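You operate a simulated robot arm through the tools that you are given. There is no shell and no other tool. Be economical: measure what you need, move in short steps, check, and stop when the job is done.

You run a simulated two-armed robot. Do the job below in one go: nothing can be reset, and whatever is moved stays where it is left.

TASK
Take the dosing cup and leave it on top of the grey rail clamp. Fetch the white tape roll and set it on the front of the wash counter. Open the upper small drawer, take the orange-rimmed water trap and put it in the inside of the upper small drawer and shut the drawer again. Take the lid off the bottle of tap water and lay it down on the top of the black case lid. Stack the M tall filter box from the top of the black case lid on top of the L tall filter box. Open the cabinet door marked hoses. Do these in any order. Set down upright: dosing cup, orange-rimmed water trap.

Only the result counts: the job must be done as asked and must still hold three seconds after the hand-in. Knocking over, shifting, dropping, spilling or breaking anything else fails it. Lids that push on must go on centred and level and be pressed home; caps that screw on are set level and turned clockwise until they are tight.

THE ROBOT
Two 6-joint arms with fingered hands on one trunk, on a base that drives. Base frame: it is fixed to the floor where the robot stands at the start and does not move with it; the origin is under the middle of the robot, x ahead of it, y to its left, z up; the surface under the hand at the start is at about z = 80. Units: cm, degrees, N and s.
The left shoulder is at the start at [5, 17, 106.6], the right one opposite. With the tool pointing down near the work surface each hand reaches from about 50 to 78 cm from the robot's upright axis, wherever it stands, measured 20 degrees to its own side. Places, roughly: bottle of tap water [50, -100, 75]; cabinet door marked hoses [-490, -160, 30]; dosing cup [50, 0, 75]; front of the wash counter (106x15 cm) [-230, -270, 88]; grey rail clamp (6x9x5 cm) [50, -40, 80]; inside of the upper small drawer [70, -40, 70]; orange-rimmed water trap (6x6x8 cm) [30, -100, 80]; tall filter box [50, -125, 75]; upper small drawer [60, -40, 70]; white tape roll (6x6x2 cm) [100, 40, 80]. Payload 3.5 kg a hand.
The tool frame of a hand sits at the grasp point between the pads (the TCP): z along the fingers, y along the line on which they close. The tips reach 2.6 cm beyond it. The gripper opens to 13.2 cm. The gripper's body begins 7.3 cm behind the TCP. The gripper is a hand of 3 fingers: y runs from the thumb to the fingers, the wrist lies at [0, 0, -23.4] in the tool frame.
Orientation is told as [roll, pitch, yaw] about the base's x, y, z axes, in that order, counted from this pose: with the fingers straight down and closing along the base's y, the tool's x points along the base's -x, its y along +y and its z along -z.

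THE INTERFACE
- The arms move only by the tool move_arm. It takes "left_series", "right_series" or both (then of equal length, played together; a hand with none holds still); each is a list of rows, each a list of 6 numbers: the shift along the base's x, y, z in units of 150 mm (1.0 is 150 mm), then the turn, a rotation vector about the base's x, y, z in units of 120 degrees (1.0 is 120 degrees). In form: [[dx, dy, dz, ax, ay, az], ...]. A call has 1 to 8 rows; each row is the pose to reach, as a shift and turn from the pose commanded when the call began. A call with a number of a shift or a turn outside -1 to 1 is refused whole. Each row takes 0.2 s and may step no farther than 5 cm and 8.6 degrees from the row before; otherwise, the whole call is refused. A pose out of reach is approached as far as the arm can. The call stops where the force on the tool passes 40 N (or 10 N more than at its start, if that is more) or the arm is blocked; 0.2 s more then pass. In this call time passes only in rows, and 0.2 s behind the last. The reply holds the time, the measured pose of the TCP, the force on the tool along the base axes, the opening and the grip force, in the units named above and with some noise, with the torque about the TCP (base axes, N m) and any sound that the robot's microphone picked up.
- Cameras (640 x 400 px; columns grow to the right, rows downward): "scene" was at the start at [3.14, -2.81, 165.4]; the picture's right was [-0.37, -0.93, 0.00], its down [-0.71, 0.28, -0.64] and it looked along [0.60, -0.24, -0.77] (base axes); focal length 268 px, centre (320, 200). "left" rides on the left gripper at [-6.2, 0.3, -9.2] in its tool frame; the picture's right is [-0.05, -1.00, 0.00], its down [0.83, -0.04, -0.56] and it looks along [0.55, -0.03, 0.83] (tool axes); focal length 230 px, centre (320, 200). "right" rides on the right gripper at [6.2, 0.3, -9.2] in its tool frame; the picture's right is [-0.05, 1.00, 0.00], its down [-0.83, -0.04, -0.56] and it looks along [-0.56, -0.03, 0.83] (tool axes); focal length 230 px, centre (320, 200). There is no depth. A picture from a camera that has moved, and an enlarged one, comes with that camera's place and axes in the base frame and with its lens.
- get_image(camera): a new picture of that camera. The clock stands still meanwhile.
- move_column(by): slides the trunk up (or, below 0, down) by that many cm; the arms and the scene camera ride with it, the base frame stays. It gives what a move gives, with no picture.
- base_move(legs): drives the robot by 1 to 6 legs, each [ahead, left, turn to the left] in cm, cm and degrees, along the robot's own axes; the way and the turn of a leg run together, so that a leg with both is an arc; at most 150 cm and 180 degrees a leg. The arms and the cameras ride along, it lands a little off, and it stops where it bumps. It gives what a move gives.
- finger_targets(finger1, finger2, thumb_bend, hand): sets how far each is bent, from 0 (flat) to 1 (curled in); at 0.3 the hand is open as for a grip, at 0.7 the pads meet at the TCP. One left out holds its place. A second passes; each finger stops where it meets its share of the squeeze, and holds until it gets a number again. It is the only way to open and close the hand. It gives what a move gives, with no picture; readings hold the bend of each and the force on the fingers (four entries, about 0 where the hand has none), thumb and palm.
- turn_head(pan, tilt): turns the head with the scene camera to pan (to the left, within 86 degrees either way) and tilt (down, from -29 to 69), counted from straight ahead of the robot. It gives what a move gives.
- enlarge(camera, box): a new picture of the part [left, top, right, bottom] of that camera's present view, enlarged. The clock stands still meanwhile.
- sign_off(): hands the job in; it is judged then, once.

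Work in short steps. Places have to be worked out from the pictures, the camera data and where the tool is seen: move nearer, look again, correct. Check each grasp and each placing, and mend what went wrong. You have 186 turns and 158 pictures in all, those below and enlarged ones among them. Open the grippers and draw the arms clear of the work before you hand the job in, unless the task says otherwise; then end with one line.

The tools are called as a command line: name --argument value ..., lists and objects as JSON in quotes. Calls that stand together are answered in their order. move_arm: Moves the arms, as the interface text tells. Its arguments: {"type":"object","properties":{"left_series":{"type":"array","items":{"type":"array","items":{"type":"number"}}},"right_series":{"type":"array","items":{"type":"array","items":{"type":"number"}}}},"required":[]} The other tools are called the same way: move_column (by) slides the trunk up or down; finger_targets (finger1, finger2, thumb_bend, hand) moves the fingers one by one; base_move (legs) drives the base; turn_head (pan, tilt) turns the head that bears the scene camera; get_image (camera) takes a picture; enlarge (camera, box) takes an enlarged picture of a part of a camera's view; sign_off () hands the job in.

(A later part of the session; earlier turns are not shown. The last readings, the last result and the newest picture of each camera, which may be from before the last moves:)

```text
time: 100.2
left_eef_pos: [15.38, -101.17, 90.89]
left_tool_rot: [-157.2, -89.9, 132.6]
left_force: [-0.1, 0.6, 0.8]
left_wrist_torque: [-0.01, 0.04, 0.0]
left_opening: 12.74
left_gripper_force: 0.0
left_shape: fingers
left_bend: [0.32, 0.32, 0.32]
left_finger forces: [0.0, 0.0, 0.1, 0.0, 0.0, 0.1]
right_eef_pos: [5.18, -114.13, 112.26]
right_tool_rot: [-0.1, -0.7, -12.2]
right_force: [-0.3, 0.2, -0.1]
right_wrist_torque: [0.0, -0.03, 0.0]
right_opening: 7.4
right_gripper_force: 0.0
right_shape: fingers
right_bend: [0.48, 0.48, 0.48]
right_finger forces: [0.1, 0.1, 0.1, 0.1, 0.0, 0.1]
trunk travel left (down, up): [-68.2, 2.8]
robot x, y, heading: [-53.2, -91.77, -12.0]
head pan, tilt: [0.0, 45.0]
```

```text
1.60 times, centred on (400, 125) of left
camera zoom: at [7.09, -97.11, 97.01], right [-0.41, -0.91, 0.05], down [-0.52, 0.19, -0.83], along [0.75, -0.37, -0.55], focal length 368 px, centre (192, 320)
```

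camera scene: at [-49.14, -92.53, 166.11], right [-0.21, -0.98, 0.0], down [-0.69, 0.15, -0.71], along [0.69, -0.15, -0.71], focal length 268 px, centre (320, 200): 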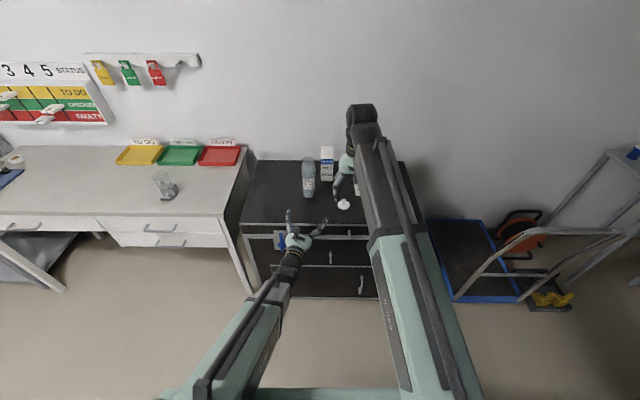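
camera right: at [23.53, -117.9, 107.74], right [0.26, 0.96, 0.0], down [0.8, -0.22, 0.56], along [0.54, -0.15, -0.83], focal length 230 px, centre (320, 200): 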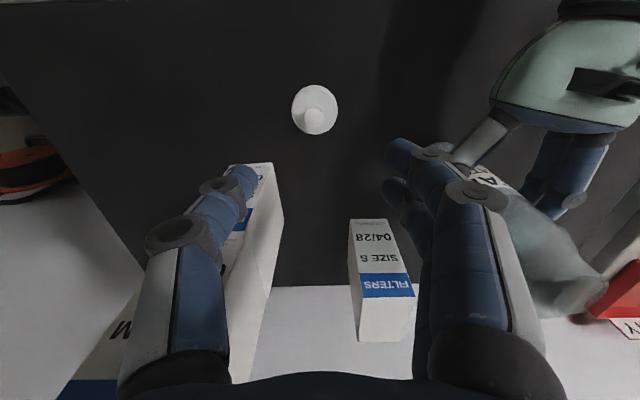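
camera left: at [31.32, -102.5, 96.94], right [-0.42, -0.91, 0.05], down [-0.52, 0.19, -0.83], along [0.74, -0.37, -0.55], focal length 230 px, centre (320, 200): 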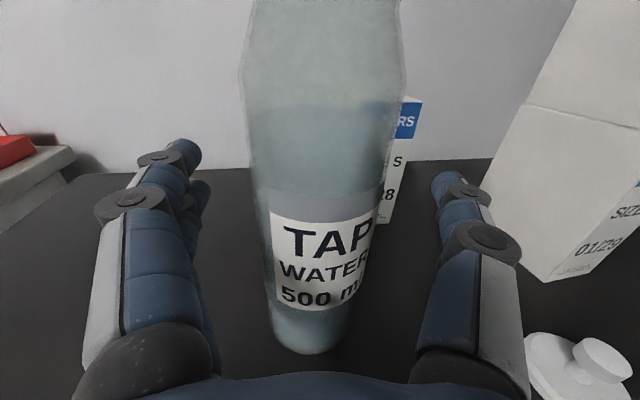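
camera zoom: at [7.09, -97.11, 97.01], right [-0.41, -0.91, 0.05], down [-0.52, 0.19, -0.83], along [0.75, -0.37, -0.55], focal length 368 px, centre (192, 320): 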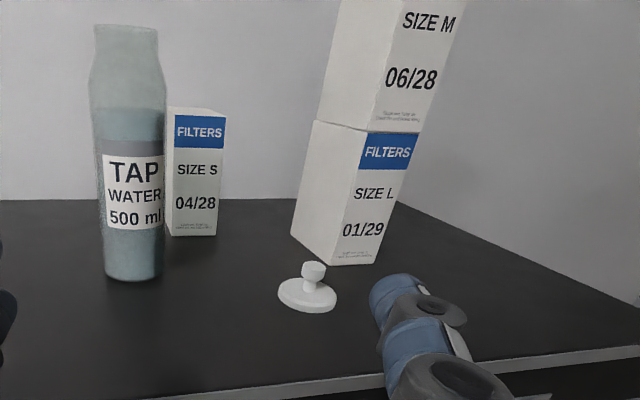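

All fine there. Now the tape: I'll unwind the left hand while raising it, then drive left to the far end of the table.

move_arm --left_series '[[0, 0, 0.13, 0.0262, 0.0659, 0.0044], [0, 0, 0.26, 0.0524, 0.1317, 0.0088], [0, 0, 0.4, 0.0786, 0.1976, 0.0133], [0, 0, 0.53, 0.1048, 0.2635, 0.0177], [0, 0, 0.66, 0.131, 0.3293, 0.0221], [0, 0, 0.8, 0.1572, 0.3952, 0.0265], [0, 0, 0.93, 0.1834, 0.461, 0.0309], [0, 0, 1.0, 0.2096, 0.5269, 0.0353]]'

move_arm --left_series '[[0.1, 0.1, 0.1, 0.0262, 0.0659, 0.0044], [0.2, 0.25, 0.2, 0.0524, 0.1317, 0.0088], [0.25, 0.4, 0.3, 0.0786, 0.1976, 0.0133], [0.25, 0.6, 0.35, 0.0786, 0.1976, 0.03]]'

base_move --legs '[[0, 141, -0.5]]'

get_image --camera "scene"

```text
time: 102.0
left_eef_pos: [15.45, -101.19, 105.82]
left_tool_rot: [-0.4, -21.8, -19.1]
left_force: [-0.4, 0.1, 0.4]
left_wrist_torque: [0.03, 0.02, -0.02]
left_opening: 12.75
left_gripper_force: 0.0
left_shape: fingers
left_bend: [0.32, 0.32, 0.32]
left_finger forces: [0.0, 0.1, 0.1, 0.0, 0.0, 0.1]
right_eef_pos: [5.33, -114.12, 112.25]
right_tool_rot: [-0.2, -0.6, -12.0]
right_force: [-0.3, -0.1, -0.4]
right_wrist_torque: [-0.01, 0.01, 0.01]
right_opening: 7.37
right_gripper_force: 0.1
right_shape: fingers
right_bend: [0.48, 0.48, 0.48]
right_finger forces: [0.1, 0.0, 0.0, 0.1, 0.0, 0.0]
trunk travel left (down, up): [-68.2, 2.8]
robot x, y, heading: [-53.19, -91.7, -12.0]
head pan, tilt: [0.0, 45.0]
```

```text
time: 103.0
left_eef_pos: [19.15, -92.18, 110.88]
left_tool_rot: [1.4, 3.6, -15.9]
left_force: [0.4, 0.1, -0.1]
left_wrist_torque: [-0.01, 0.0, 0.03]
left_opening: 12.76
left_gripper_force: 0.0
left_shape: fingers
left_bend: [0.32, 0.32, 0.32]
left_finger forces: [0.0, 0.1, 0.0, 0.1, 0.0, 0.0]
right_eef_pos: [5.28, -114.0, 112.17]
right_tool_rot: [0.0, -0.7, -12.1]
right_force: [0.1, -0.9, 0.9]
right_wrist_torque: [-0.02, -0.02, 0.03]
right_opening: 7.36
right_gripper_force: 0.0
right_shape: fingers
right_bend: [0.48, 0.48, 0.48]
right_finger forces: [0.1, 0.1, 0.1, 0.0, 0.1, 0.1]
trunk travel left (down, up): [-68.2, 2.8]
robot x, y, heading: [-52.77, -91.66, -12.1]
head pan, tilt: [0.0, 45.0]
```

```text
time: 110.1
left_eef_pos: [49.73, 46.99, 110.76]
left_tool_rot: [1.4, 3.5, -16.5]
left_force: [-0.4, 0.1, 0.9]
left_wrist_torque: [-0.01, 0.0, 0.01]
left_opening: 12.76
left_gripper_force: 0.0
left_shape: fingers
left_bend: [0.32, 0.32, 0.32]
left_finger forces: [0.0, 0.1, 0.1, 0.0, 0.0, 0.1]
right_eef_pos: [35.73, 25.19, 112.19]
right_tool_rot: [-0.2, -0.6, -12.6]
right_force: [-0.1, 0.9, -0.2]
right_wrist_torque: [0.0, 0.02, 0.0]
right_opening: 7.36
right_gripper_force: 0.1
right_shape: fingers
right_bend: [0.48, 0.48, 0.48]
right_finger forces: [0.1, 0.0, 0.0, 0.1, 0.1, 0.0]
trunk travel left (down, up): [-68.2, 2.8]
robot x, y, heading: [-22.37, 48.01, -12.5]
head pan, tilt: [0.0, 45.0]
```

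```text
53 pictures are left
camera scene: at [-18.46, 47.13, 166.1], right [-0.22, -0.98, 0.0], down [-0.69, 0.15, -0.71], along [0.69, -0.15, -0.71], focal length 268 px, centre (320, 200)
```

scene: 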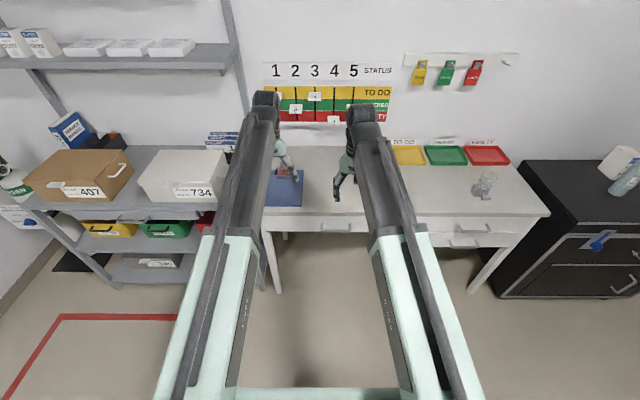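

I'll drive forward to bring the tape within reach, then look from the left hand.

base_move --legs '[[40, 0, 0]]'

get_image --camera "left"

get_image --camera "scene"

```text
time: 112.6
left_eef_pos: [89.06, 38.0, 110.72]
left_tool_rot: [1.4, 3.5, -16.5]
left_force: [0.0, -0.1, -0.8]
left_wrist_torque: [0.01, 0.01, 0.03]
left_opening: 12.75
left_gripper_force: 0.0
left_shape: fingers
left_bend: [0.32, 0.32, 0.32]
left_finger forces: [0.0, 0.0, 0.0, 0.0, 0.0, 0.0]
right_eef_pos: [75.05, 16.15, 112.23]
right_tool_rot: [0.0, -0.6, -12.6]
right_force: [-0.4, 0.2, 0.7]
right_wrist_torque: [0.01, 0.03, 0.01]
right_opening: 7.39
right_gripper_force: 0.1
right_shape: fingers
right_bend: [0.48, 0.48, 0.48]
right_finger forces: [0.0, 0.1, 0.0, 0.0, 0.1, 0.0]
trunk travel left (down, up): [-68.2, 2.8]
robot x, y, heading: [16.92, 39.04, -12.7]
head pan, tilt: [0.0, 45.0]
```

```text
52 pictures are left
camera left: at [95.69, 36.07, 119.64], right [-0.23, -0.97, -0.03], down [-0.78, 0.17, 0.6], along [-0.58, 0.16, -0.8], focal length 230 px, centre (320, 200)
```

left: 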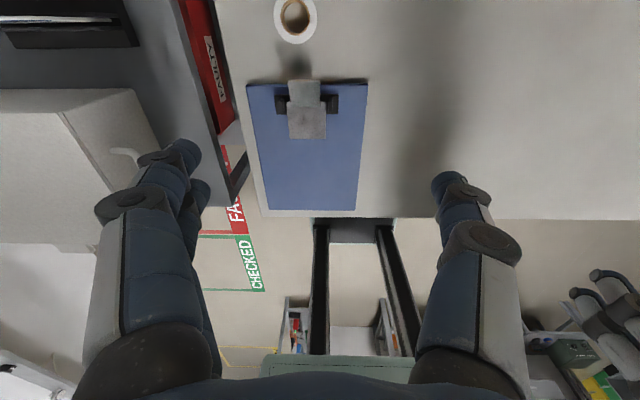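

```text
51 pictures are left
camera scene: at [21.08, 38.23, 166.1], right [-0.22, -0.98, 0.0], down [-0.69, 0.16, -0.71], along [0.69, -0.15, -0.71], focal length 268 px, centre (320, 200)
```

scene: 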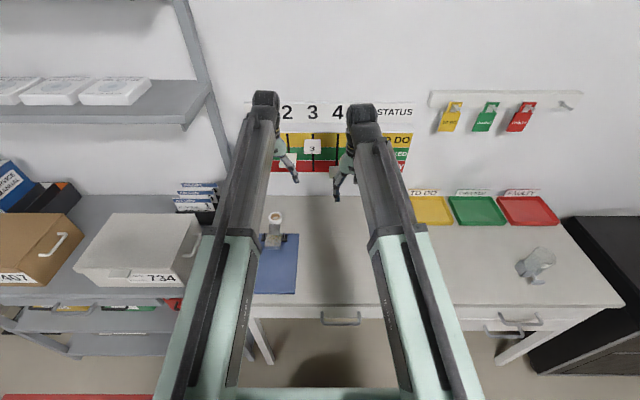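

Tape centre is about [97.5, 40.8]. I'll drive 4 cm closer, level the left hand and move above it.

base_move --legs '[[4, 0, 0]]'

move_arm --left_series '[[0.15, 0.12, -0.1, -0.01, -0.0124, 0.0165], [0.3, 0.25, -0.2, -0.019, -0.0247, 0.033], [0.3, 0.25, -0.5, -0.019, -0.0247, 0.033], [0.3, 0.25, -0.8, -0.019, -0.0247, 0.033], [0.3, 0.25, -1.0, -0.019, -0.0247, 0.033]]'

get_image --camera "left"

```text
time: 113.5
left_eef_pos: [93.26, 37.17, 110.77]
left_tool_rot: [1.4, 3.6, -16.4]
left_force: [0.5, 0.4, -0.4]
left_wrist_torque: [-0.03, 0.06, -0.01]
left_opening: 12.77
left_gripper_force: 0.0
left_shape: fingers
left_bend: [0.32, 0.32, 0.32]
left_finger forces: [0.0, 0.1, 0.1, 0.0, 0.0, 0.0]
right_eef_pos: [79.31, 15.26, 112.05]
right_tool_rot: [-0.1, -0.5, -12.6]
right_force: [0.8, -0.4, -1.1]
right_wrist_torque: [0.0, 0.04, -0.01]
right_opening: 7.37
right_gripper_force: 0.2
right_shape: fingers
right_bend: [0.48, 0.48, 0.48]
right_finger forces: [0.0, 0.0, 0.1, 0.0, 0.0, 0.0]
trunk travel left (down, up): [-68.2, 2.8]
robot x, y, heading: [20.93, 38.46, -12.5]
head pan, tilt: [0.0, 45.0]
```

```text
time: 114.7
left_eef_pos: [97.33, 40.86, 95.81]
left_tool_rot: [0.0, 0.0, -12.4]
left_force: [-16.3, 8.3, -0.3]
left_wrist_torque: [-0.69, -1.18, 0.45]
left_opening: 12.78
left_gripper_force: 7.7
left_shape: fingers
left_bend: [0.32, 0.32, 0.32]
left_finger forces: [5.9, 0.0, 0.0, 0.0, 0.1, 9.5]
left hand out of reach, approached as far as the arm can: row 2
right_eef_pos: [78.84, 15.46, 112.31]
right_tool_rot: [-0.1, -0.7, -12.5]
right_force: [0.2, -0.5, 0.1]
right_wrist_torque: [0.02, -0.01, 0.02]
right_opening: 7.39
right_gripper_force: 0.1
right_shape: fingers
right_bend: [0.48, 0.48, 0.48]
right_finger forces: [0.0, 0.0, 0.1, 0.0, 0.0, 0.1]
trunk travel left (down, up): [-68.2, 2.8]
robot x, y, heading: [21.12, 38.0, -12.4]
head pan, tilt: [0.0, 45.0]
```

```text
50 pictures are left
camera left: at [103.5, 39.73, 105.15], right [-0.16, -0.99, 0.0], down [-0.82, 0.14, 0.56], along [-0.55, 0.09, -0.83], focal length 230 px, centre (320, 200)
```

left: 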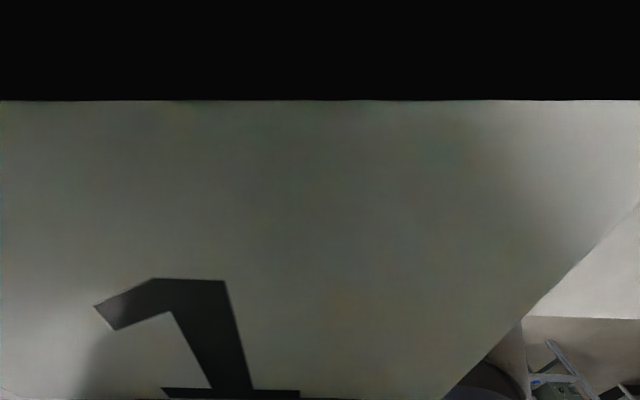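

The hand's camera housing is into the wall board. I'll back straight off at once and look.

move_arm --left_series '[[-0.15, 0.033, 0, 0, 0, 0], [-0.4, 0.088, 0, 0, 0, 0], [-0.65, 0.143, 0, 0, 0, 0], [-0.9, 0.198, 0, 0, 0, 0]]'

get_image --camera "left"

get_image --camera "scene"

```text
time: 115.7
left_eef_pos: [84.0, 43.93, 95.8]
left_tool_rot: [0.0, 0.0, -12.5]
left_force: [-0.5, 0.6, 0.7]
left_wrist_torque: [-0.04, -0.03, 0.01]
left_opening: 12.8
left_gripper_force: 0.1
left_shape: fingers
left_bend: [0.32, 0.32, 0.32]
left_finger forces: [0.1, 0.0, 0.1, 0.0, 0.0, 0.0]
right_eef_pos: [79.09, 15.41, 112.18]
right_tool_rot: [0.0, -0.6, -12.6]
right_force: [0.2, -1.4, -0.4]
right_wrist_torque: [0.02, -0.01, -0.02]
right_opening: 7.36
right_gripper_force: 0.0
right_shape: fingers
right_bend: [0.48, 0.48, 0.48]
right_finger forces: [0.0, 0.0, 0.0, 0.1, 0.1, 0.0]
trunk travel left (down, up): [-68.2, 2.8]
robot x, y, heading: [21.01, 38.22, -12.6]
head pan, tilt: [0.0, 45.0]
```

```text
49 pictures are left
camera left: at [90.0, 42.83, 105.03], right [-0.17, -0.99, 0.0], down [-0.82, 0.14, 0.56], along [-0.55, 0.09, -0.83], focal length 230 px, centre (320, 200)
```

left: 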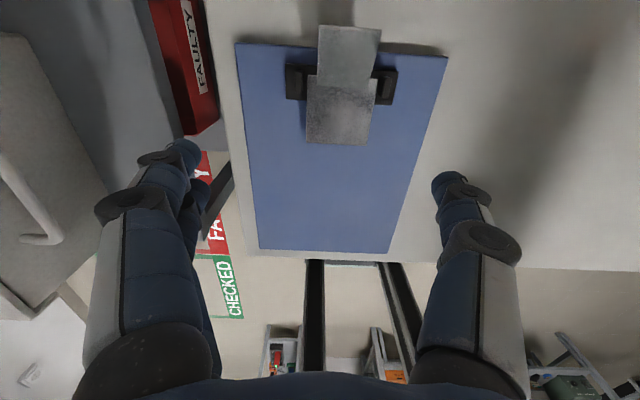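

```text
48 pictures are left
camera scene: at [24.87, 37.38, 166.1], right [-0.22, -0.98, 0.0], down [-0.69, 0.15, -0.71], along [0.69, -0.15, -0.71], focal length 268 px, centre (320, 200)
```

scene: 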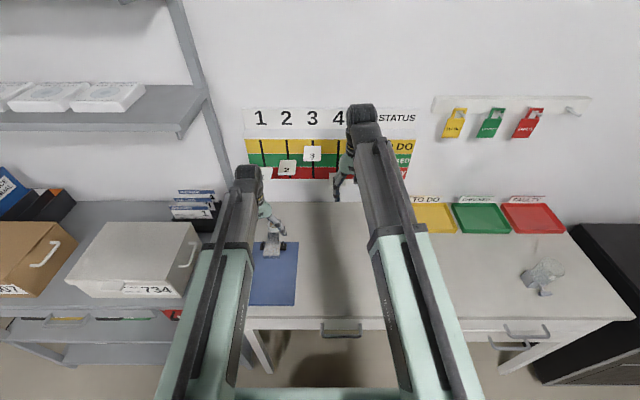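

I need to check whether tag 1 on the board moved. I'll enlarge the scene.

enlarge --camera "scene" --box '[200, 100, 360, 260]'

```text
2.50 times, centred on (280, 180) of scene
camera zoom: at [24.87, 37.38, 166.1], right [-0.22, -0.98, 0.0], down [-0.69, 0.15, -0.71], along [0.69, -0.15, -0.71], focal length 671 px, centre (420, 250)
```

zoom: 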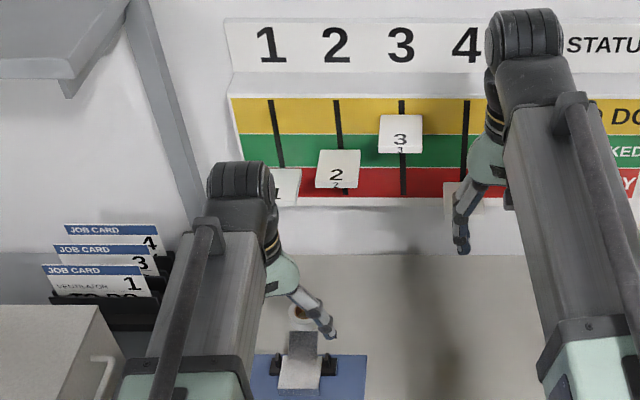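

Tag 1 was pushed down its track from the level of tag 3 to the red row, by roughly 9 cm. I must put it back. I'll back off 20 cm and turn the left hand horizontal to see the board and grip the tag.

base_move --legs '[[-20, 0, 0]]'

move_arm --left_series '[[0.1, -0.02, 0.05, -0.0148, -0.0666, 0], [0.2, -0.044, 0.1, -0.0295, -0.1331, 0], [0.3, -0.066, 0.15, -0.0443, -0.1997, 0], [0.4, -0.088, 0.2, -0.059, -0.2662, 0], [0.5, -0.11, 0.25, -0.0738, -0.3328, 0], [0.6, -0.132, 0.3, -0.0885, -0.3994, 0], [0.65, -0.14, 0.35, -0.1033, -0.4659, 0], [0.65, -0.14, 0.4, -0.118, -0.5325, 0]]'

move_arm --left_series '[[0, 0, 0, -0.0148, -0.0666, 0], [0, 0, 0, -0.0295, -0.1331, 0], [0, 0, 0, -0.0443, -0.1997, 0]]'

get_image --camera "left"

get_image --camera "scene"

```text
time: 117.3
left_eef_pos: [63.96, 48.36, 95.75]
left_tool_rot: [0.0, 0.0, -12.5]
left_force: [0.4, 0.2, 0.0]
left_wrist_torque: [-0.02, -0.02, -0.02]
left_opening: 12.78
left_gripper_force: 0.0
left_shape: fingers
left_bend: [0.32, 0.32, 0.32]
left_finger forces: [0.0, 0.0, 0.1, 0.1, 0.1, 0.0]
right_eef_pos: [59.04, 19.83, 112.25]
right_tool_rot: [0.0, -0.7, -12.6]
right_force: [0.0, 0.5, -0.1]
right_wrist_torque: [0.02, -0.01, -0.01]
right_opening: 7.39
right_gripper_force: 0.1
right_shape: fingers
right_bend: [0.48, 0.48, 0.48]
right_finger forces: [0.1, 0.0, 0.0, 0.1, 0.0, 0.0]
trunk travel left (down, up): [-68.2, 2.8]
robot x, y, heading: [1.07, 42.46, -12.5]
head pan, tilt: [0.0, 45.0]
```

```text
time: 119.1
left_eef_pos: [73.84, 46.28, 101.69]
left_tool_rot: [0.0, -65.4, -12.5]
left_force: [0.2, 0.2, 0.4]
left_wrist_torque: [0.0, -0.01, 0.0]
left_opening: 12.78
left_gripper_force: 0.0
left_shape: fingers
left_bend: [0.32, 0.32, 0.32]
left_finger forces: [0.0, 0.0, 0.0, 0.1, 0.0, 0.0]
right_eef_pos: [59.25, 19.72, 112.21]
right_tool_rot: [-0.1, -0.6, -12.6]
right_force: [-0.1, -0.4, -0.6]
right_wrist_torque: [0.0, 0.01, 0.03]
right_opening: 7.39
right_gripper_force: 0.1
right_shape: fingers
right_bend: [0.48, 0.48, 0.48]
right_finger forces: [0.0, 0.0, 0.0, 0.0, 0.1, 0.1]
trunk travel left (down, up): [-68.2, 2.8]
robot x, y, heading: [1.31, 42.76, -12.5]
head pan, tilt: [0.0, 45.0]
```

```text
time: 119.9
left_eef_pos: [73.94, 46.28, 101.79]
left_tool_rot: [-84.0, -89.9, 71.4]
left_force: [-0.6, -0.8, -0.2]
left_wrist_torque: [0.0, -0.01, -0.01]
left_opening: 12.77
left_gripper_force: 0.0
left_shape: fingers
left_bend: [0.32, 0.32, 0.32]
left_finger forces: [0.0, 0.0, 0.0, 0.0, 0.0, 0.0]
left hand out of reach, approached as far as the arm can: row 2
right_eef_pos: [59.2, 19.84, 112.12]
right_tool_rot: [-0.1, -0.6, -12.6]
right_force: [-0.4, -0.1, 0.4]
right_wrist_torque: [0.0, 0.04, 0.0]
right_opening: 7.39
right_gripper_force: 0.1
right_shape: fingers
right_bend: [0.48, 0.48, 0.48]
right_finger forces: [0.0, 0.1, 0.1, 0.0, 0.0, 0.1]
trunk travel left (down, up): [-68.2, 2.8]
robot x, y, heading: [0.78, 42.67, -12.6]
head pan, tilt: [0.0, 45.0]
```

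```text
46 pictures are left
camera left: at [64.99, 48.47, 107.93], right [-0.22, -0.97, 0.05], down [-0.55, 0.08, -0.83], along [0.81, -0.21, -0.55], focal length 230 px, centre (320, 200)
```

left: 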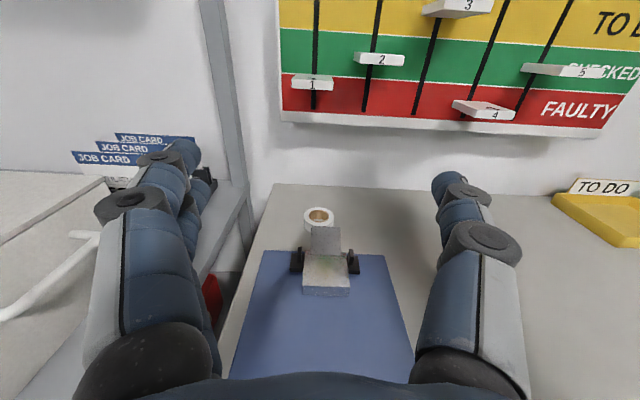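

```text
45 pictures are left
camera scene: at [5.06, 41.81, 166.11], right [-0.22, -0.98, 0.0], down [-0.69, 0.15, -0.71], along [0.69, -0.15, -0.71], focal length 268 px, centre (320, 200)
```

scene: 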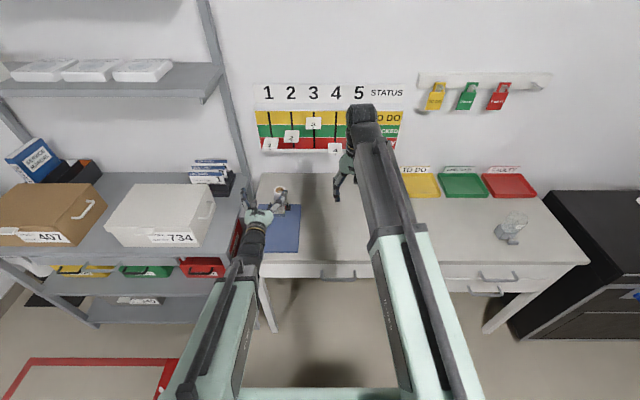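

The tags are horizontal slabs on vertical tracks. Tag 1 sits about 9 cm below tag 3's level, where it was originally. I'll close the left fingers, lower the hand, go under tag 1 and push it up.

finger_targets --hand "left" --finger1 0.66 --finger2 0.66 --thumb_bend 0.66

move_arm --left_series '[[0, 0, -0.15, 0, 0, 0], [0, 0, -0.3, 0, 0, 0]]'

base_move --legs '[[19, 0, 0]]'

get_image --camera "left"

enlarge --camera "scene" --box '[200, 90, 380, 260]'

```text
time: 120.9
left_eef_pos: [73.92, 46.28, 101.73]
left_tool_rot: [-18.8, -90.0, 6.2]
left_force: [-0.7, -0.2, 0.3]
left_wrist_torque: [0.0, 0.0, -0.03]
left_opening: 1.74
left_gripper_force: 0.0
left_shape: fingers
left_bend: [0.66, 0.66, 0.66]
left_finger forces: [0.0, 0.0, 0.0, 0.1, 0.0, 0.0]
right_eef_pos: [59.09, 19.88, 112.18]
right_tool_rot: [-0.1, -0.7, -12.6]
right_force: [0.5, 0.7, -0.1]
right_wrist_torque: [0.0, 0.0, -0.02]
right_opening: 7.38
right_gripper_force: 0.0
right_shape: fingers
right_bend: [0.48, 0.48, 0.48]
right_finger forces: [0.0, 0.0, 0.0, 0.0, 0.1, 0.1]
trunk travel left (down, up): [-68.2, 2.8]
robot x, y, heading: [0.89, 42.46, -12.6]
head pan, tilt: [0.0, 45.0]
```

```text
time: 121.5
left_eef_pos: [73.84, 46.15, 97.19]
left_tool_rot: [-35.2, -90.0, 22.7]
left_force: [-0.1, 0.0, -0.8]
left_wrist_torque: [0.01, -0.03, 0.01]
left_opening: 1.71
left_gripper_force: 0.1
left_shape: fingers
left_bend: [0.66, 0.66, 0.66]
left_finger forces: [0.1, 0.0, 0.1, 0.0, 0.0, 0.1]
right_eef_pos: [59.14, 19.77, 112.25]
right_tool_rot: [-0.1, -0.5, -12.5]
right_force: [0.6, -0.2, -0.2]
right_wrist_torque: [0.02, 0.02, -0.01]
right_opening: 7.38
right_gripper_force: 0.1
right_shape: fingers
right_bend: [0.48, 0.48, 0.48]
right_finger forces: [0.0, 0.1, 0.1, 0.1, 0.0, 0.1]
trunk travel left (down, up): [-68.2, 2.8]
robot x, y, heading: [0.79, 42.4, -12.6]
head pan, tilt: [0.0, 45.0]
```

```text
time: 123.1
left_eef_pos: [92.93, 41.9, 97.14]
left_tool_rot: [-7.4, -90.0, -5.2]
left_force: [0.6, 1.6, 0.7]
left_wrist_torque: [-0.01, 0.0, 0.02]
left_opening: 1.74
left_gripper_force: 0.1
left_shape: fingers
left_bend: [0.66, 0.66, 0.66]
left_finger forces: [0.1, 0.0, 0.0, 0.0, 0.0, 0.0]
right_eef_pos: [78.25, 15.48, 112.24]
right_tool_rot: [-0.1, -0.6, -12.7]
right_force: [1.3, 0.4, 0.1]
right_wrist_torque: [0.01, 0.02, 0.0]
right_opening: 7.37
right_gripper_force: 0.0
right_shape: fingers
right_bend: [0.48, 0.48, 0.48]
right_finger forces: [0.0, 0.1, 0.0, 0.2, 0.0, 0.0]
trunk travel left (down, up): [-68.2, 2.8]
robot x, y, heading: [19.84, 38.45, -12.5]
head pan, tilt: [0.0, 45.0]
```

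```text
44 pictures are left
camera left: at [84.1, 44.09, 103.41], right [-0.22, -0.97, 0.05], down [-0.55, 0.08, -0.83], along [0.8, -0.21, -0.56], focal length 230 px, centre (320, 200)
```

left: 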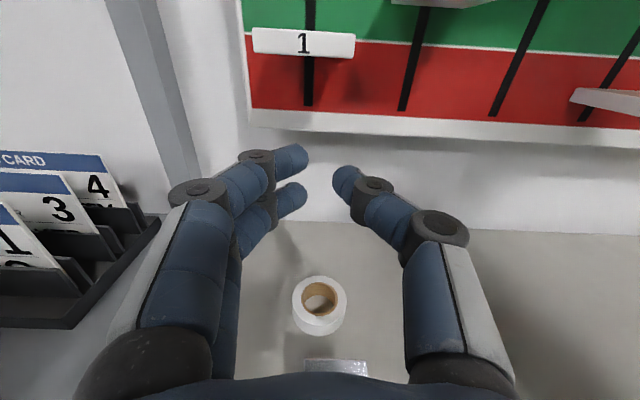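

```text
2.35 times, centred on (290, 175) of scene
camera zoom: at [24.26, 37.52, 166.09], right [-0.22, -0.98, 0.0], down [-0.69, 0.15, -0.71], along [0.69, -0.15, -0.71], focal length 632 px, centre (391, 259)
```

zoom: 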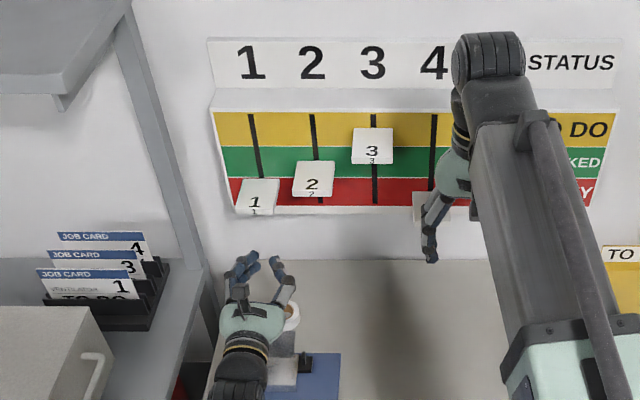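

Tag 1's front is at about u 86, z 103.4, directly above the fingers. I'll move 3.4 cm forward under it, then rise to contact.

move_arm --left_series '[[0.12, 0, 0, 0, 0, 0], [0.233, 0.003, 0, 0, 0, 0], [0.233, 0.003, 0.08, 0, 0, 0], [0.233, 0.003, 0.14, 0, 0, 0]]'

get_image --camera "left"

```text
time: 124.1
left_eef_pos: [96.33, 41.95, 99.38]
left_tool_rot: [-5.7, -90.0, -6.9]
left_force: [-0.6, 0.5, -0.6]
left_wrist_torque: [-0.01, -0.01, 0.03]
left_opening: 1.71
left_gripper_force: 0.1
left_shape: fingers
left_bend: [0.66, 0.66, 0.66]
left_finger forces: [0.1, 0.0, 0.0, 0.0, 0.0, 0.1]
right_eef_pos: [78.24, 15.61, 112.27]
right_tool_rot: [-0.1, -0.6, -12.6]
right_force: [0.1, 0.5, -0.1]
right_wrist_torque: [0.03, 0.0, -0.01]
right_opening: 7.35
right_gripper_force: 0.1
right_shape: fingers
right_bend: [0.48, 0.48, 0.48]
right_finger forces: [0.0, 0.1, 0.1, 0.0, 0.0, 0.1]
trunk travel left (down, up): [-68.2, 2.8]
robot x, y, heading: [20.08, 38.26, -12.6]
head pan, tilt: [0.0, 45.0]
```

```text
42 pictures are left
camera left: at [87.48, 44.07, 105.55], right [-0.22, -0.97, 0.05], down [-0.55, 0.08, -0.83], along [0.81, -0.21, -0.56], focal length 230 px, centre (320, 200)
```

left: 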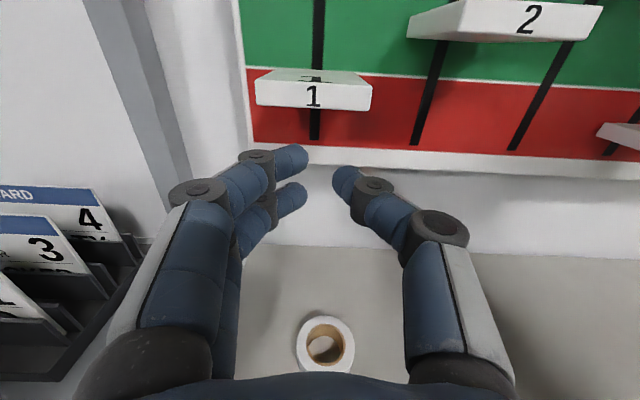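

Still below the tag. I'll keep rising slowly until I feel contact.

move_arm --left_series '[[0, 0, 0.04, 0, 0, 0], [0, 0, 0.08, 0, 0, 0], [0, 0, 0.11, 0, 0, 0], [0, 0, 0.14, 0, 0, 0]]'

get_image --camera "left"

```text
time: 125.1
left_eef_pos: [96.54, 41.92, 101.4]
left_tool_rot: [-13.1, -89.9, 0.6]
left_force: [0.0, -0.7, 0.1]
left_wrist_torque: [-0.01, -0.02, 0.0]
left_opening: 1.71
left_gripper_force: 0.0
left_shape: fingers
left_bend: [0.66, 0.66, 0.66]
left_finger forces: [0.0, 0.0, 0.0, 0.0, 0.0, 0.1]
right_eef_pos: [78.14, 15.67, 112.19]
right_tool_rot: [-0.1, -0.6, -12.7]
right_force: [0.1, 0.2, -0.3]
right_wrist_torque: [-0.02, 0.03, 0.01]
right_opening: 7.41
right_gripper_force: 0.1
right_shape: fingers
right_bend: [0.48, 0.48, 0.48]
right_finger forces: [0.1, 0.0, 0.0, 0.0, 0.0, 0.0]
trunk travel left (down, up): [-68.2, 2.8]
robot x, y, heading: [20.18, 38.6, -12.5]
head pan, tilt: [0.0, 45.0]
```

```text
41 pictures are left
camera left: at [87.55, 44.14, 107.69], right [-0.22, -0.97, 0.05], down [-0.55, 0.08, -0.83], along [0.81, -0.21, -0.56], focal length 230 px, centre (320, 200)
```

left: 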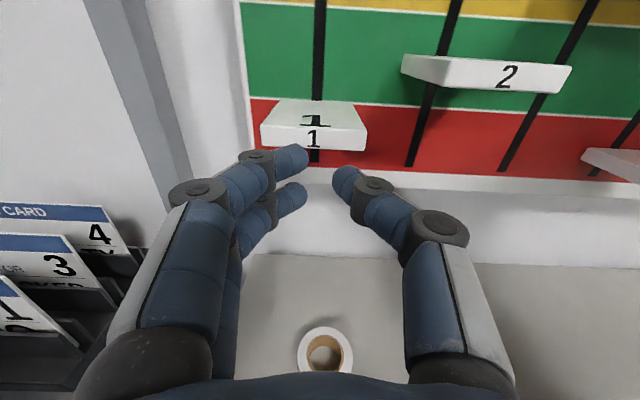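

The fingertips are just at the tag's front edge. I'll drop 2.5 cm, advance 3.2 cm, and rise again.

move_arm --left_series '[[0, 0, -0.17, 0, 0, 0], [0.1, -0.022, -0.17, 0, 0, 0], [0.208, -0.046, -0.17, 0, 0, 0], [0.208, -0.046, -0.12, 0, 0, 0], [0.208, -0.046, -0.08, 0, 0, 0], [0.208, -0.046, -0.04, 0, 0, 0], [0.208, -0.046, 0, 0, 0, 0]]'

get_image --camera "left"

```text
time: 126.7
left_eef_pos: [99.61, 41.23, 101.39]
left_tool_rot: [-11.5, -90.0, -1.2]
left_force: [0.3, -0.4, -1.8]
left_wrist_torque: [-0.04, 0.02, 0.02]
left_opening: 1.67
left_gripper_force: 0.8
left_shape: fingers
left_bend: [0.66, 0.66, 0.66]
left_finger forces: [1.8, 0.0, 0.1, 0.1, 0.1, 0.0]
right_eef_pos: [78.23, 15.55, 112.15]
right_tool_rot: [-0.1, -0.6, -12.7]
right_force: [-0.1, 0.9, -1.0]
right_wrist_torque: [0.0, 0.01, 0.01]
right_opening: 7.36
right_gripper_force: 0.1
right_shape: fingers
right_bend: [0.48, 0.48, 0.48]
right_finger forces: [0.0, 0.0, 0.0, 0.0, 0.1, 0.1]
trunk travel left (down, up): [-68.2, 2.8]
robot x, y, heading: [20.34, 38.38, -12.8]
head pan, tilt: [0.0, 45.0]
```

```text
40 pictures are left
camera left: at [90.6, 43.46, 107.7], right [-0.22, -0.97, 0.05], down [-0.55, 0.08, -0.83], along [0.8, -0.21, -0.56], focal length 230 px, centre (320, 200)
```

left: 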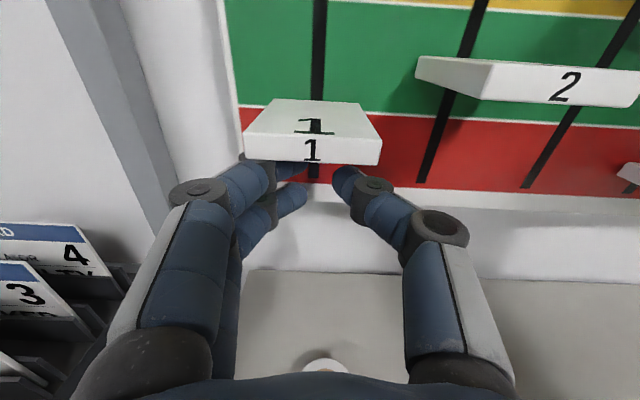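

Contact with the underside (1.8 N on finger 1). I'll push up 8 cm, then compare with tag 3.

move_arm --left_series '[[0, 0, 0.08, 0, 0, 0], [0, 0, 0.16, 0, 0, 0], [0, 0, 0.24, 0, 0, 0], [0, 0, 0.32, 0, 0, 0], [0, 0, 0.4, 0, 0, 0], [0, 0, 0.47, 0, 0, 0], [0, 0, 0.533, 0, 0, 0]]'

enlarge --camera "scene" --box '[200, 90, 380, 260]'

get_image --camera "left"

```text
time: 128.3
left_eef_pos: [99.62, 41.19, 109.52]
left_tool_rot: [-24.4, -89.9, 11.8]
left_force: [-0.3, -1.0, -2.1]
left_wrist_torque: [-0.02, 0.0, 0.01]
left_opening: 1.65
left_gripper_force: 0.7
left_shape: fingers
left_bend: [0.66, 0.66, 0.66]
left_finger forces: [1.6, 0.0, 0.0, 0.1, 0.0, 0.0]
right_eef_pos: [78.21, 15.52, 112.24]
right_tool_rot: [-0.1, -0.5, -12.6]
right_force: [-0.2, 0.0, -0.3]
right_wrist_torque: [0.0, -0.03, -0.02]
right_opening: 7.37
right_gripper_force: 0.1
right_shape: fingers
right_bend: [0.48, 0.48, 0.48]
right_finger forces: [0.0, 0.0, 0.1, 0.1, 0.0, 0.1]
trunk travel left (down, up): [-68.2, 2.8]
robot x, y, heading: [19.84, 38.12, -12.7]
head pan, tilt: [0.0, 45.0]
```

```text
2.35 times, centred on (290, 175) of scene
camera zoom: at [24.07, 37.56, 166.1], right [-0.22, -0.98, 0.0], down [-0.69, 0.15, -0.71], along [0.69, -0.15, -0.71], focal length 632 px, centre (391, 259)
```

zoom: 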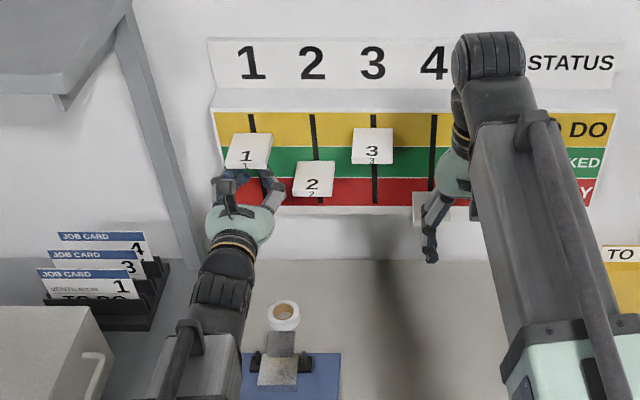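

```text
38 pictures are left
camera left: at [90.65, 43.46, 115.64], right [-0.22, -0.97, 0.05], down [-0.55, 0.08, -0.83], along [0.8, -0.21, -0.56], focal length 230 px, centre (320, 200)
```

left: 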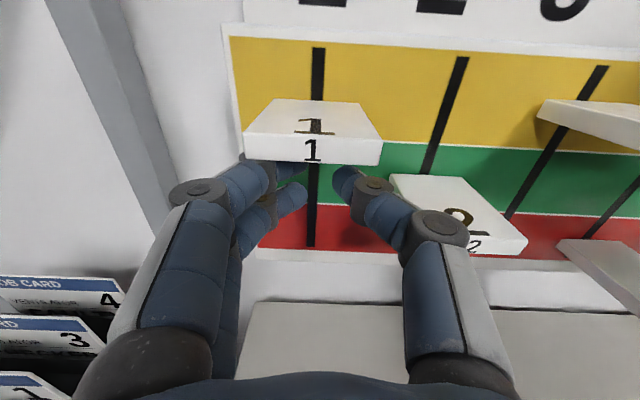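

Tag 1 is now about 0.8 cm below its original level. I'll raise that bit, drop the finger slightly, and withdraw.

move_arm --left_series '[[0, 0, 0.025, 0, 0, 0], [0, 0, 0.052, 0, 0, 0], [0, 0, -0.05, 0, 0, 0], [-0.2, 0.044, -0.08, 0, 0, 0], [-0.45, 0.099, -0.08, 0, 0, 0], [-0.7, 0.154, -0.08, 0, 0, 0]]'

enlarge --camera "scene" --box '[200, 90, 380, 260]'

```text
time: 129.7
left_eef_pos: [91.61, 43.25, 107.38]
left_tool_rot: [-19.1, -89.9, 6.5]
left_force: [-0.1, -0.8, -0.2]
left_wrist_torque: [0.03, 0.01, -0.02]
left_opening: 1.65
left_gripper_force: 0.1
left_shape: fingers
left_bend: [0.66, 0.66, 0.66]
left_finger forces: [0.0, 0.1, 0.0, 0.0, 0.1, 0.0]
left hand out of reach, approached as far as the arm can: row 6
right_eef_pos: [78.16, 15.54, 112.15]
right_tool_rot: [-0.1, -0.7, -12.9]
right_force: [0.2, 0.3, 0.1]
right_wrist_torque: [0.04, 0.04, 0.01]
right_opening: 7.36
right_gripper_force: 0.0
right_shape: fingers
right_bend: [0.48, 0.48, 0.48]
right_finger forces: [0.0, 0.0, 0.1, 0.1, 0.1, 0.0]
trunk travel left (down, up): [-68.2, 2.8]
robot x, y, heading: [20.08, 38.74, -12.6]
head pan, tilt: [0.0, 45.0]
```

```text
2.35 times, centred on (290, 175) of scene
camera zoom: at [24.1, 37.56, 166.1], right [-0.22, -0.98, 0.0], down [-0.69, 0.15, -0.71], along [0.69, -0.15, -0.71], focal length 632 px, centre (391, 259)
```

zoom: 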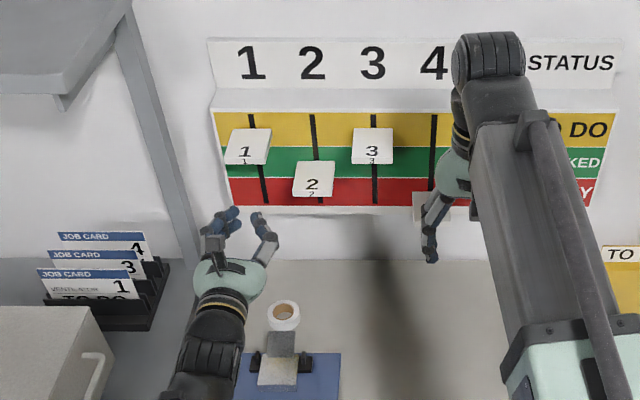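

Tag 1 is level with tag 3 again, as at the start. For the tape I'll tilt the left hand back to 30° from vertical so it stays clear of the board, and lower it.

move_arm --left_series '[[0, 0, -0.1, 0.0135, 0.061, 0], [0, 0, -0.2, 0.027, 0.122, 0], [0, 0, -0.3, 0.0406, 0.1831, 0], [0, 0, -0.4, 0.0541, 0.2441, 0], [0, 0, -0.5, 0.0676, 0.3051, 0], [0, 0, -0.6, 0.0811, 0.3661, 0], [0, 0, -0.7, 0.0947, 0.4272, 0], [0, 0, -0.8, 0.1082, 0.4882, 0]]'

finger_targets --hand "left" --finger1 0.4 --finger2 0.4 --thumb_bend 0.4

get_image --camera "left"

```text
time: 131.5
left_eef_pos: [91.51, 43.26, 95.36]
left_tool_rot: [-0.1, -29.8, -12.5]
left_force: [0.0, -0.7, 0.3]
left_wrist_torque: [0.02, -0.01, 0.01]
left_opening: 1.68
left_gripper_force: 0.0
left_shape: fingers
left_bend: [0.66, 0.66, 0.66]
left_finger forces: [0.0, 0.1, 0.0, 0.1, 0.1, 0.1]
left hand out of reach, approached as far as the arm can: row 2, 3, 4
right_eef_pos: [78.14, 15.58, 112.19]
right_tool_rot: [-0.1, -0.5, -12.7]
right_force: [0.5, 0.8, -0.6]
right_wrist_torque: [-0.02, 0.03, -0.02]
right_opening: 7.36
right_gripper_force: 0.0
right_shape: fingers
right_bend: [0.48, 0.48, 0.48]
right_finger forces: [0.0, 0.0, 0.0, 0.0, 0.1, 0.1]
trunk travel left (down, up): [-68.2, 2.8]
robot x, y, heading: [20.11, 38.16, -12.7]
head pan, tilt: [0.0, 45.0]
```

```text
time: 132.5
left_eef_pos: [91.46, 43.17, 95.39]
left_tool_rot: [-0.1, -29.9, -12.3]
left_force: [0.8, -0.4, 0.1]
left_wrist_torque: [0.01, 0.0, -0.01]
left_opening: 10.12
left_gripper_force: 0.0
left_shape: fingers
left_bend: [0.4, 0.4, 0.4]
left_finger forces: [0.1, 0.0, 0.0, 0.0, 0.0, 0.0]
right_eef_pos: [78.16, 15.56, 112.2]
right_tool_rot: [-0.1, -0.6, -12.7]
right_force: [0.4, 0.1, -0.8]
right_wrist_torque: [-0.03, 0.0, 0.01]
right_opening: 7.36
right_gripper_force: 0.0
right_shape: fingers
right_bend: [0.48, 0.48, 0.48]
right_finger forces: [0.1, 0.0, 0.0, 0.1, 0.1, 0.0]
trunk travel left (down, up): [-68.2, 2.8]
robot x, y, heading: [19.96, 38.68, -12.5]
head pan, tilt: [0.0, 45.0]
```

```text
36 pictures are left
camera left: at [92.32, 43.35, 106.6], right [-0.17, -0.98, 0.03], down [-0.98, 0.17, 0.07], along [-0.07, -0.01, -1.0], focal length 230 px, centre (320, 200)
```

left: 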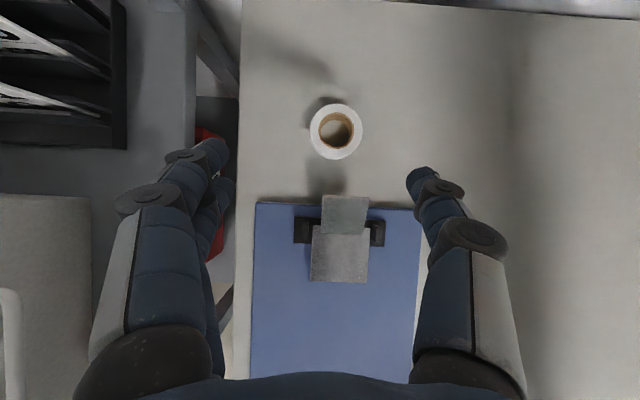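

Tape confirmed at [97.4, 40.3]. I'll move over it and descend to z≈86.

move_arm --left_series '[[0.14, -0.085, -0.1, 0, 0, 0], [0.28, -0.17, -0.2, 0, 0, 0], [0.28, -0.17, -0.4, 0, 0, 0], [0.28, -0.17, -0.62, 0, 0, 0]]'

get_image --camera "left"

```text
time: 133.5
left_eef_pos: [95.88, 40.54, 86.06]
left_tool_rot: [0.0, -29.9, -12.5]
left_force: [-0.3, 0.3, -0.5]
left_wrist_torque: [-0.01, -0.01, 0.01]
left_opening: 10.1
left_gripper_force: 0.1
left_shape: fingers
left_bend: [0.4, 0.4, 0.4]
left_finger forces: [0.0, 0.0, 0.1, 0.0, 0.0, 0.0]
right_eef_pos: [78.26, 15.59, 112.41]
right_tool_rot: [-0.1, -0.7, -12.8]
right_force: [0.0, 0.1, 0.1]
right_wrist_torque: [-0.05, 0.01, 0.0]
right_opening: 7.37
right_gripper_force: 0.0
right_shape: fingers
right_bend: [0.48, 0.48, 0.48]
right_finger forces: [0.0, 0.1, 0.0, 0.0, 0.1, 0.0]
trunk travel left (down, up): [-68.2, 2.8]
robot x, y, heading: [19.86, 38.69, -12.5]
head pan, tilt: [0.0, 45.0]
```

```text
35 pictures are left
camera left: at [96.66, 40.69, 97.2], right [-0.17, -0.98, 0.03], down [-0.98, 0.17, 0.07], along [-0.07, -0.02, -1.0], focal length 230 px, centre (320, 200)
```

left: 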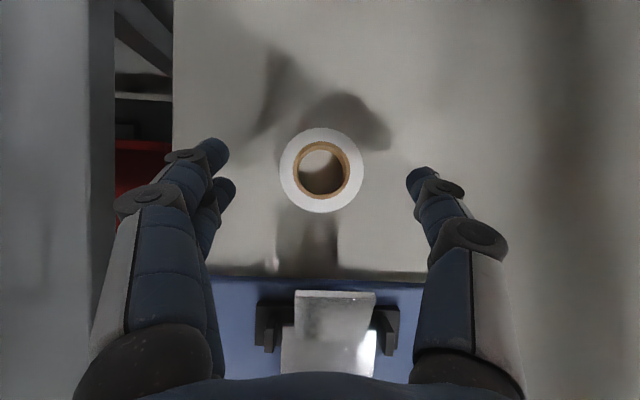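

Well centred. I'll lower to 84.3 and close.

move_arm --left_series '[[0, 0, -0.06, 0, 0, 0], [0, 0, -0.115, 0, 0, 0]]'

finger_targets --hand "left" --finger1 0.63 --finger2 0.63 --thumb_bend 0.63

get_image --camera "left"

```text
time: 134.1
left_eef_pos: [95.83, 40.67, 84.36]
left_tool_rot: [-0.1, -29.9, -12.5]
left_force: [-0.6, 0.7, 0.4]
left_wrist_torque: [0.02, 0.01, 0.01]
left_opening: 10.11
left_gripper_force: 0.0
left_shape: fingers
left_bend: [0.4, 0.4, 0.4]
left_finger forces: [0.2, 0.0, 0.0, 0.1, 0.0, 0.1]
right_eef_pos: [78.2, 15.55, 112.24]
right_tool_rot: [-0.1, -0.7, -12.7]
right_force: [0.7, 0.4, -0.8]
right_wrist_torque: [0.02, -0.03, 0.02]
right_opening: 7.37
right_gripper_force: 0.1
right_shape: fingers
right_bend: [0.48, 0.48, 0.48]
right_finger forces: [0.1, 0.1, 0.1, 0.1, 0.1, 0.0]
trunk travel left (down, up): [-68.2, 2.8]
robot x, y, heading: [20.25, 38.68, -12.5]
head pan, tilt: [0.0, 45.0]
```

```text
time: 135.1
left_eef_pos: [95.9, 40.71, 84.46]
left_tool_rot: [-0.2, -29.9, -12.6]
left_force: [-0.4, -0.2, 1.1]
left_wrist_torque: [0.0, 0.0, 0.02]
left_opening: 4.38
left_gripper_force: 6.7
left_shape: fingers
left_bend: [0.58, 0.56, 0.59]
left_finger forces: [3.4, 4.6, 0.0, 0.0, 6.6, 0.0]
right_eef_pos: [78.25, 15.55, 112.25]
right_tool_rot: [-0.1, -0.7, -12.7]
right_force: [1.0, -0.4, 0.1]
right_wrist_torque: [0.02, 0.0, -0.02]
right_opening: 7.37
right_gripper_force: 0.1
right_shape: fingers
right_bend: [0.48, 0.48, 0.48]
right_finger forces: [0.1, 0.0, 0.0, 0.1, 0.0, 0.0]
trunk travel left (down, up): [-68.2, 2.8]
robot x, y, heading: [20.21, 38.5, -12.6]
head pan, tilt: [0.0, 45.0]
```

```text
34 pictures are left
camera left: at [96.65, 40.78, 95.5], right [-0.17, -0.98, 0.03], down [-0.98, 0.17, 0.07], along [-0.07, -0.02, -1.0], focal length 230 px, centre (320, 200)
```

left: 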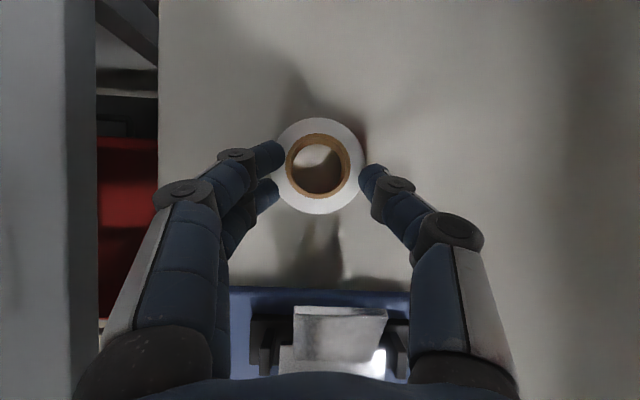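

All three digits grip the tape. I'll tighten a bit, lift, and pull back and up away from the board.

finger_targets --hand "left" --finger1 0.66 --finger2 0.66 --thumb_bend 0.67

move_arm --left_series '[[-0.05, 0.01, 0.12, 0, 0, 0], [-0.12, 0.026, 0.3, 0, 0, 0], [-0.3, 0.066, 0.5, 0, 0, 0], [-0.5, 0.11, 0.7, 0, 0, 0], [-0.65, 0.143, 0.95, 0, 0, 0]]'

get_image --camera "left"

```text
time: 136.1
left_eef_pos: [95.9, 40.76, 84.53]
left_tool_rot: [-0.1, -30.1, -12.5]
left_force: [1.9, 1.7, 13.3]
left_wrist_torque: [-0.29, -0.1, 0.03]
left_opening: 3.63
left_gripper_force: 14.0
left_shape: fingers
left_bend: [0.6, 0.58, 0.64]
left_finger forces: [5.1, 5.9, 0.1, 0.0, 16.8, 0.0]
right_eef_pos: [78.09, 15.64, 112.22]
right_tool_rot: [-0.1, -0.6, -12.7]
right_force: [-0.8, 0.4, -0.3]
right_wrist_torque: [-0.01, 0.0, 0.03]
right_opening: 7.38
right_gripper_force: 0.1
right_shape: fingers
right_bend: [0.48, 0.48, 0.48]
right_finger forces: [0.1, 0.1, 0.0, 0.0, 0.0, 0.1]
trunk travel left (down, up): [-68.2, 2.8]
robot x, y, heading: [20.11, 38.53, -12.9]
head pan, tilt: [0.0, 45.0]
```

```text
time: 137.3
left_eef_pos: [85.77, 42.56, 98.93]
left_tool_rot: [0.0, -29.9, -12.5]
left_force: [0.6, -0.6, -0.3]
left_wrist_torque: [-0.02, -0.02, 0.04]
left_opening: 1.58
left_gripper_force: 0.0
left_shape: fingers
left_bend: [0.66, 0.66, 0.67]
left_finger forces: [0.1, 0.0, 0.1, 0.0, 0.0, 0.0]
right_eef_pos: [78.17, 15.51, 112.19]
right_tool_rot: [0.0, -0.8, -12.8]
right_force: [-0.8, 0.4, 0.5]
right_wrist_torque: [0.03, -0.05, 0.01]
right_opening: 7.39
right_gripper_force: 0.0
right_shape: fingers
right_bend: [0.48, 0.48, 0.48]
right_finger forces: [0.0, 0.0, 0.0, 0.0, 0.1, 0.1]
trunk travel left (down, up): [-68.2, 2.8]
robot x, y, heading: [19.58, 38.53, -12.6]
head pan, tilt: [0.0, 45.0]
```

```text
33 pictures are left
camera left: at [86.56, 42.7, 109.97], right [-0.17, -0.98, 0.03], down [-0.98, 0.17, 0.07], along [-0.07, -0.01, -1.0], focal length 230 px, centre (320, 200)
```

left: 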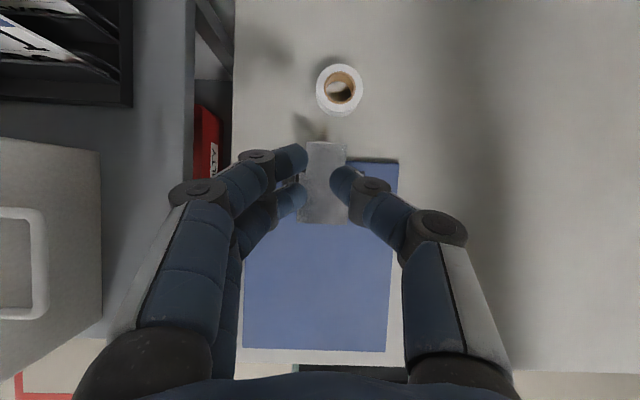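

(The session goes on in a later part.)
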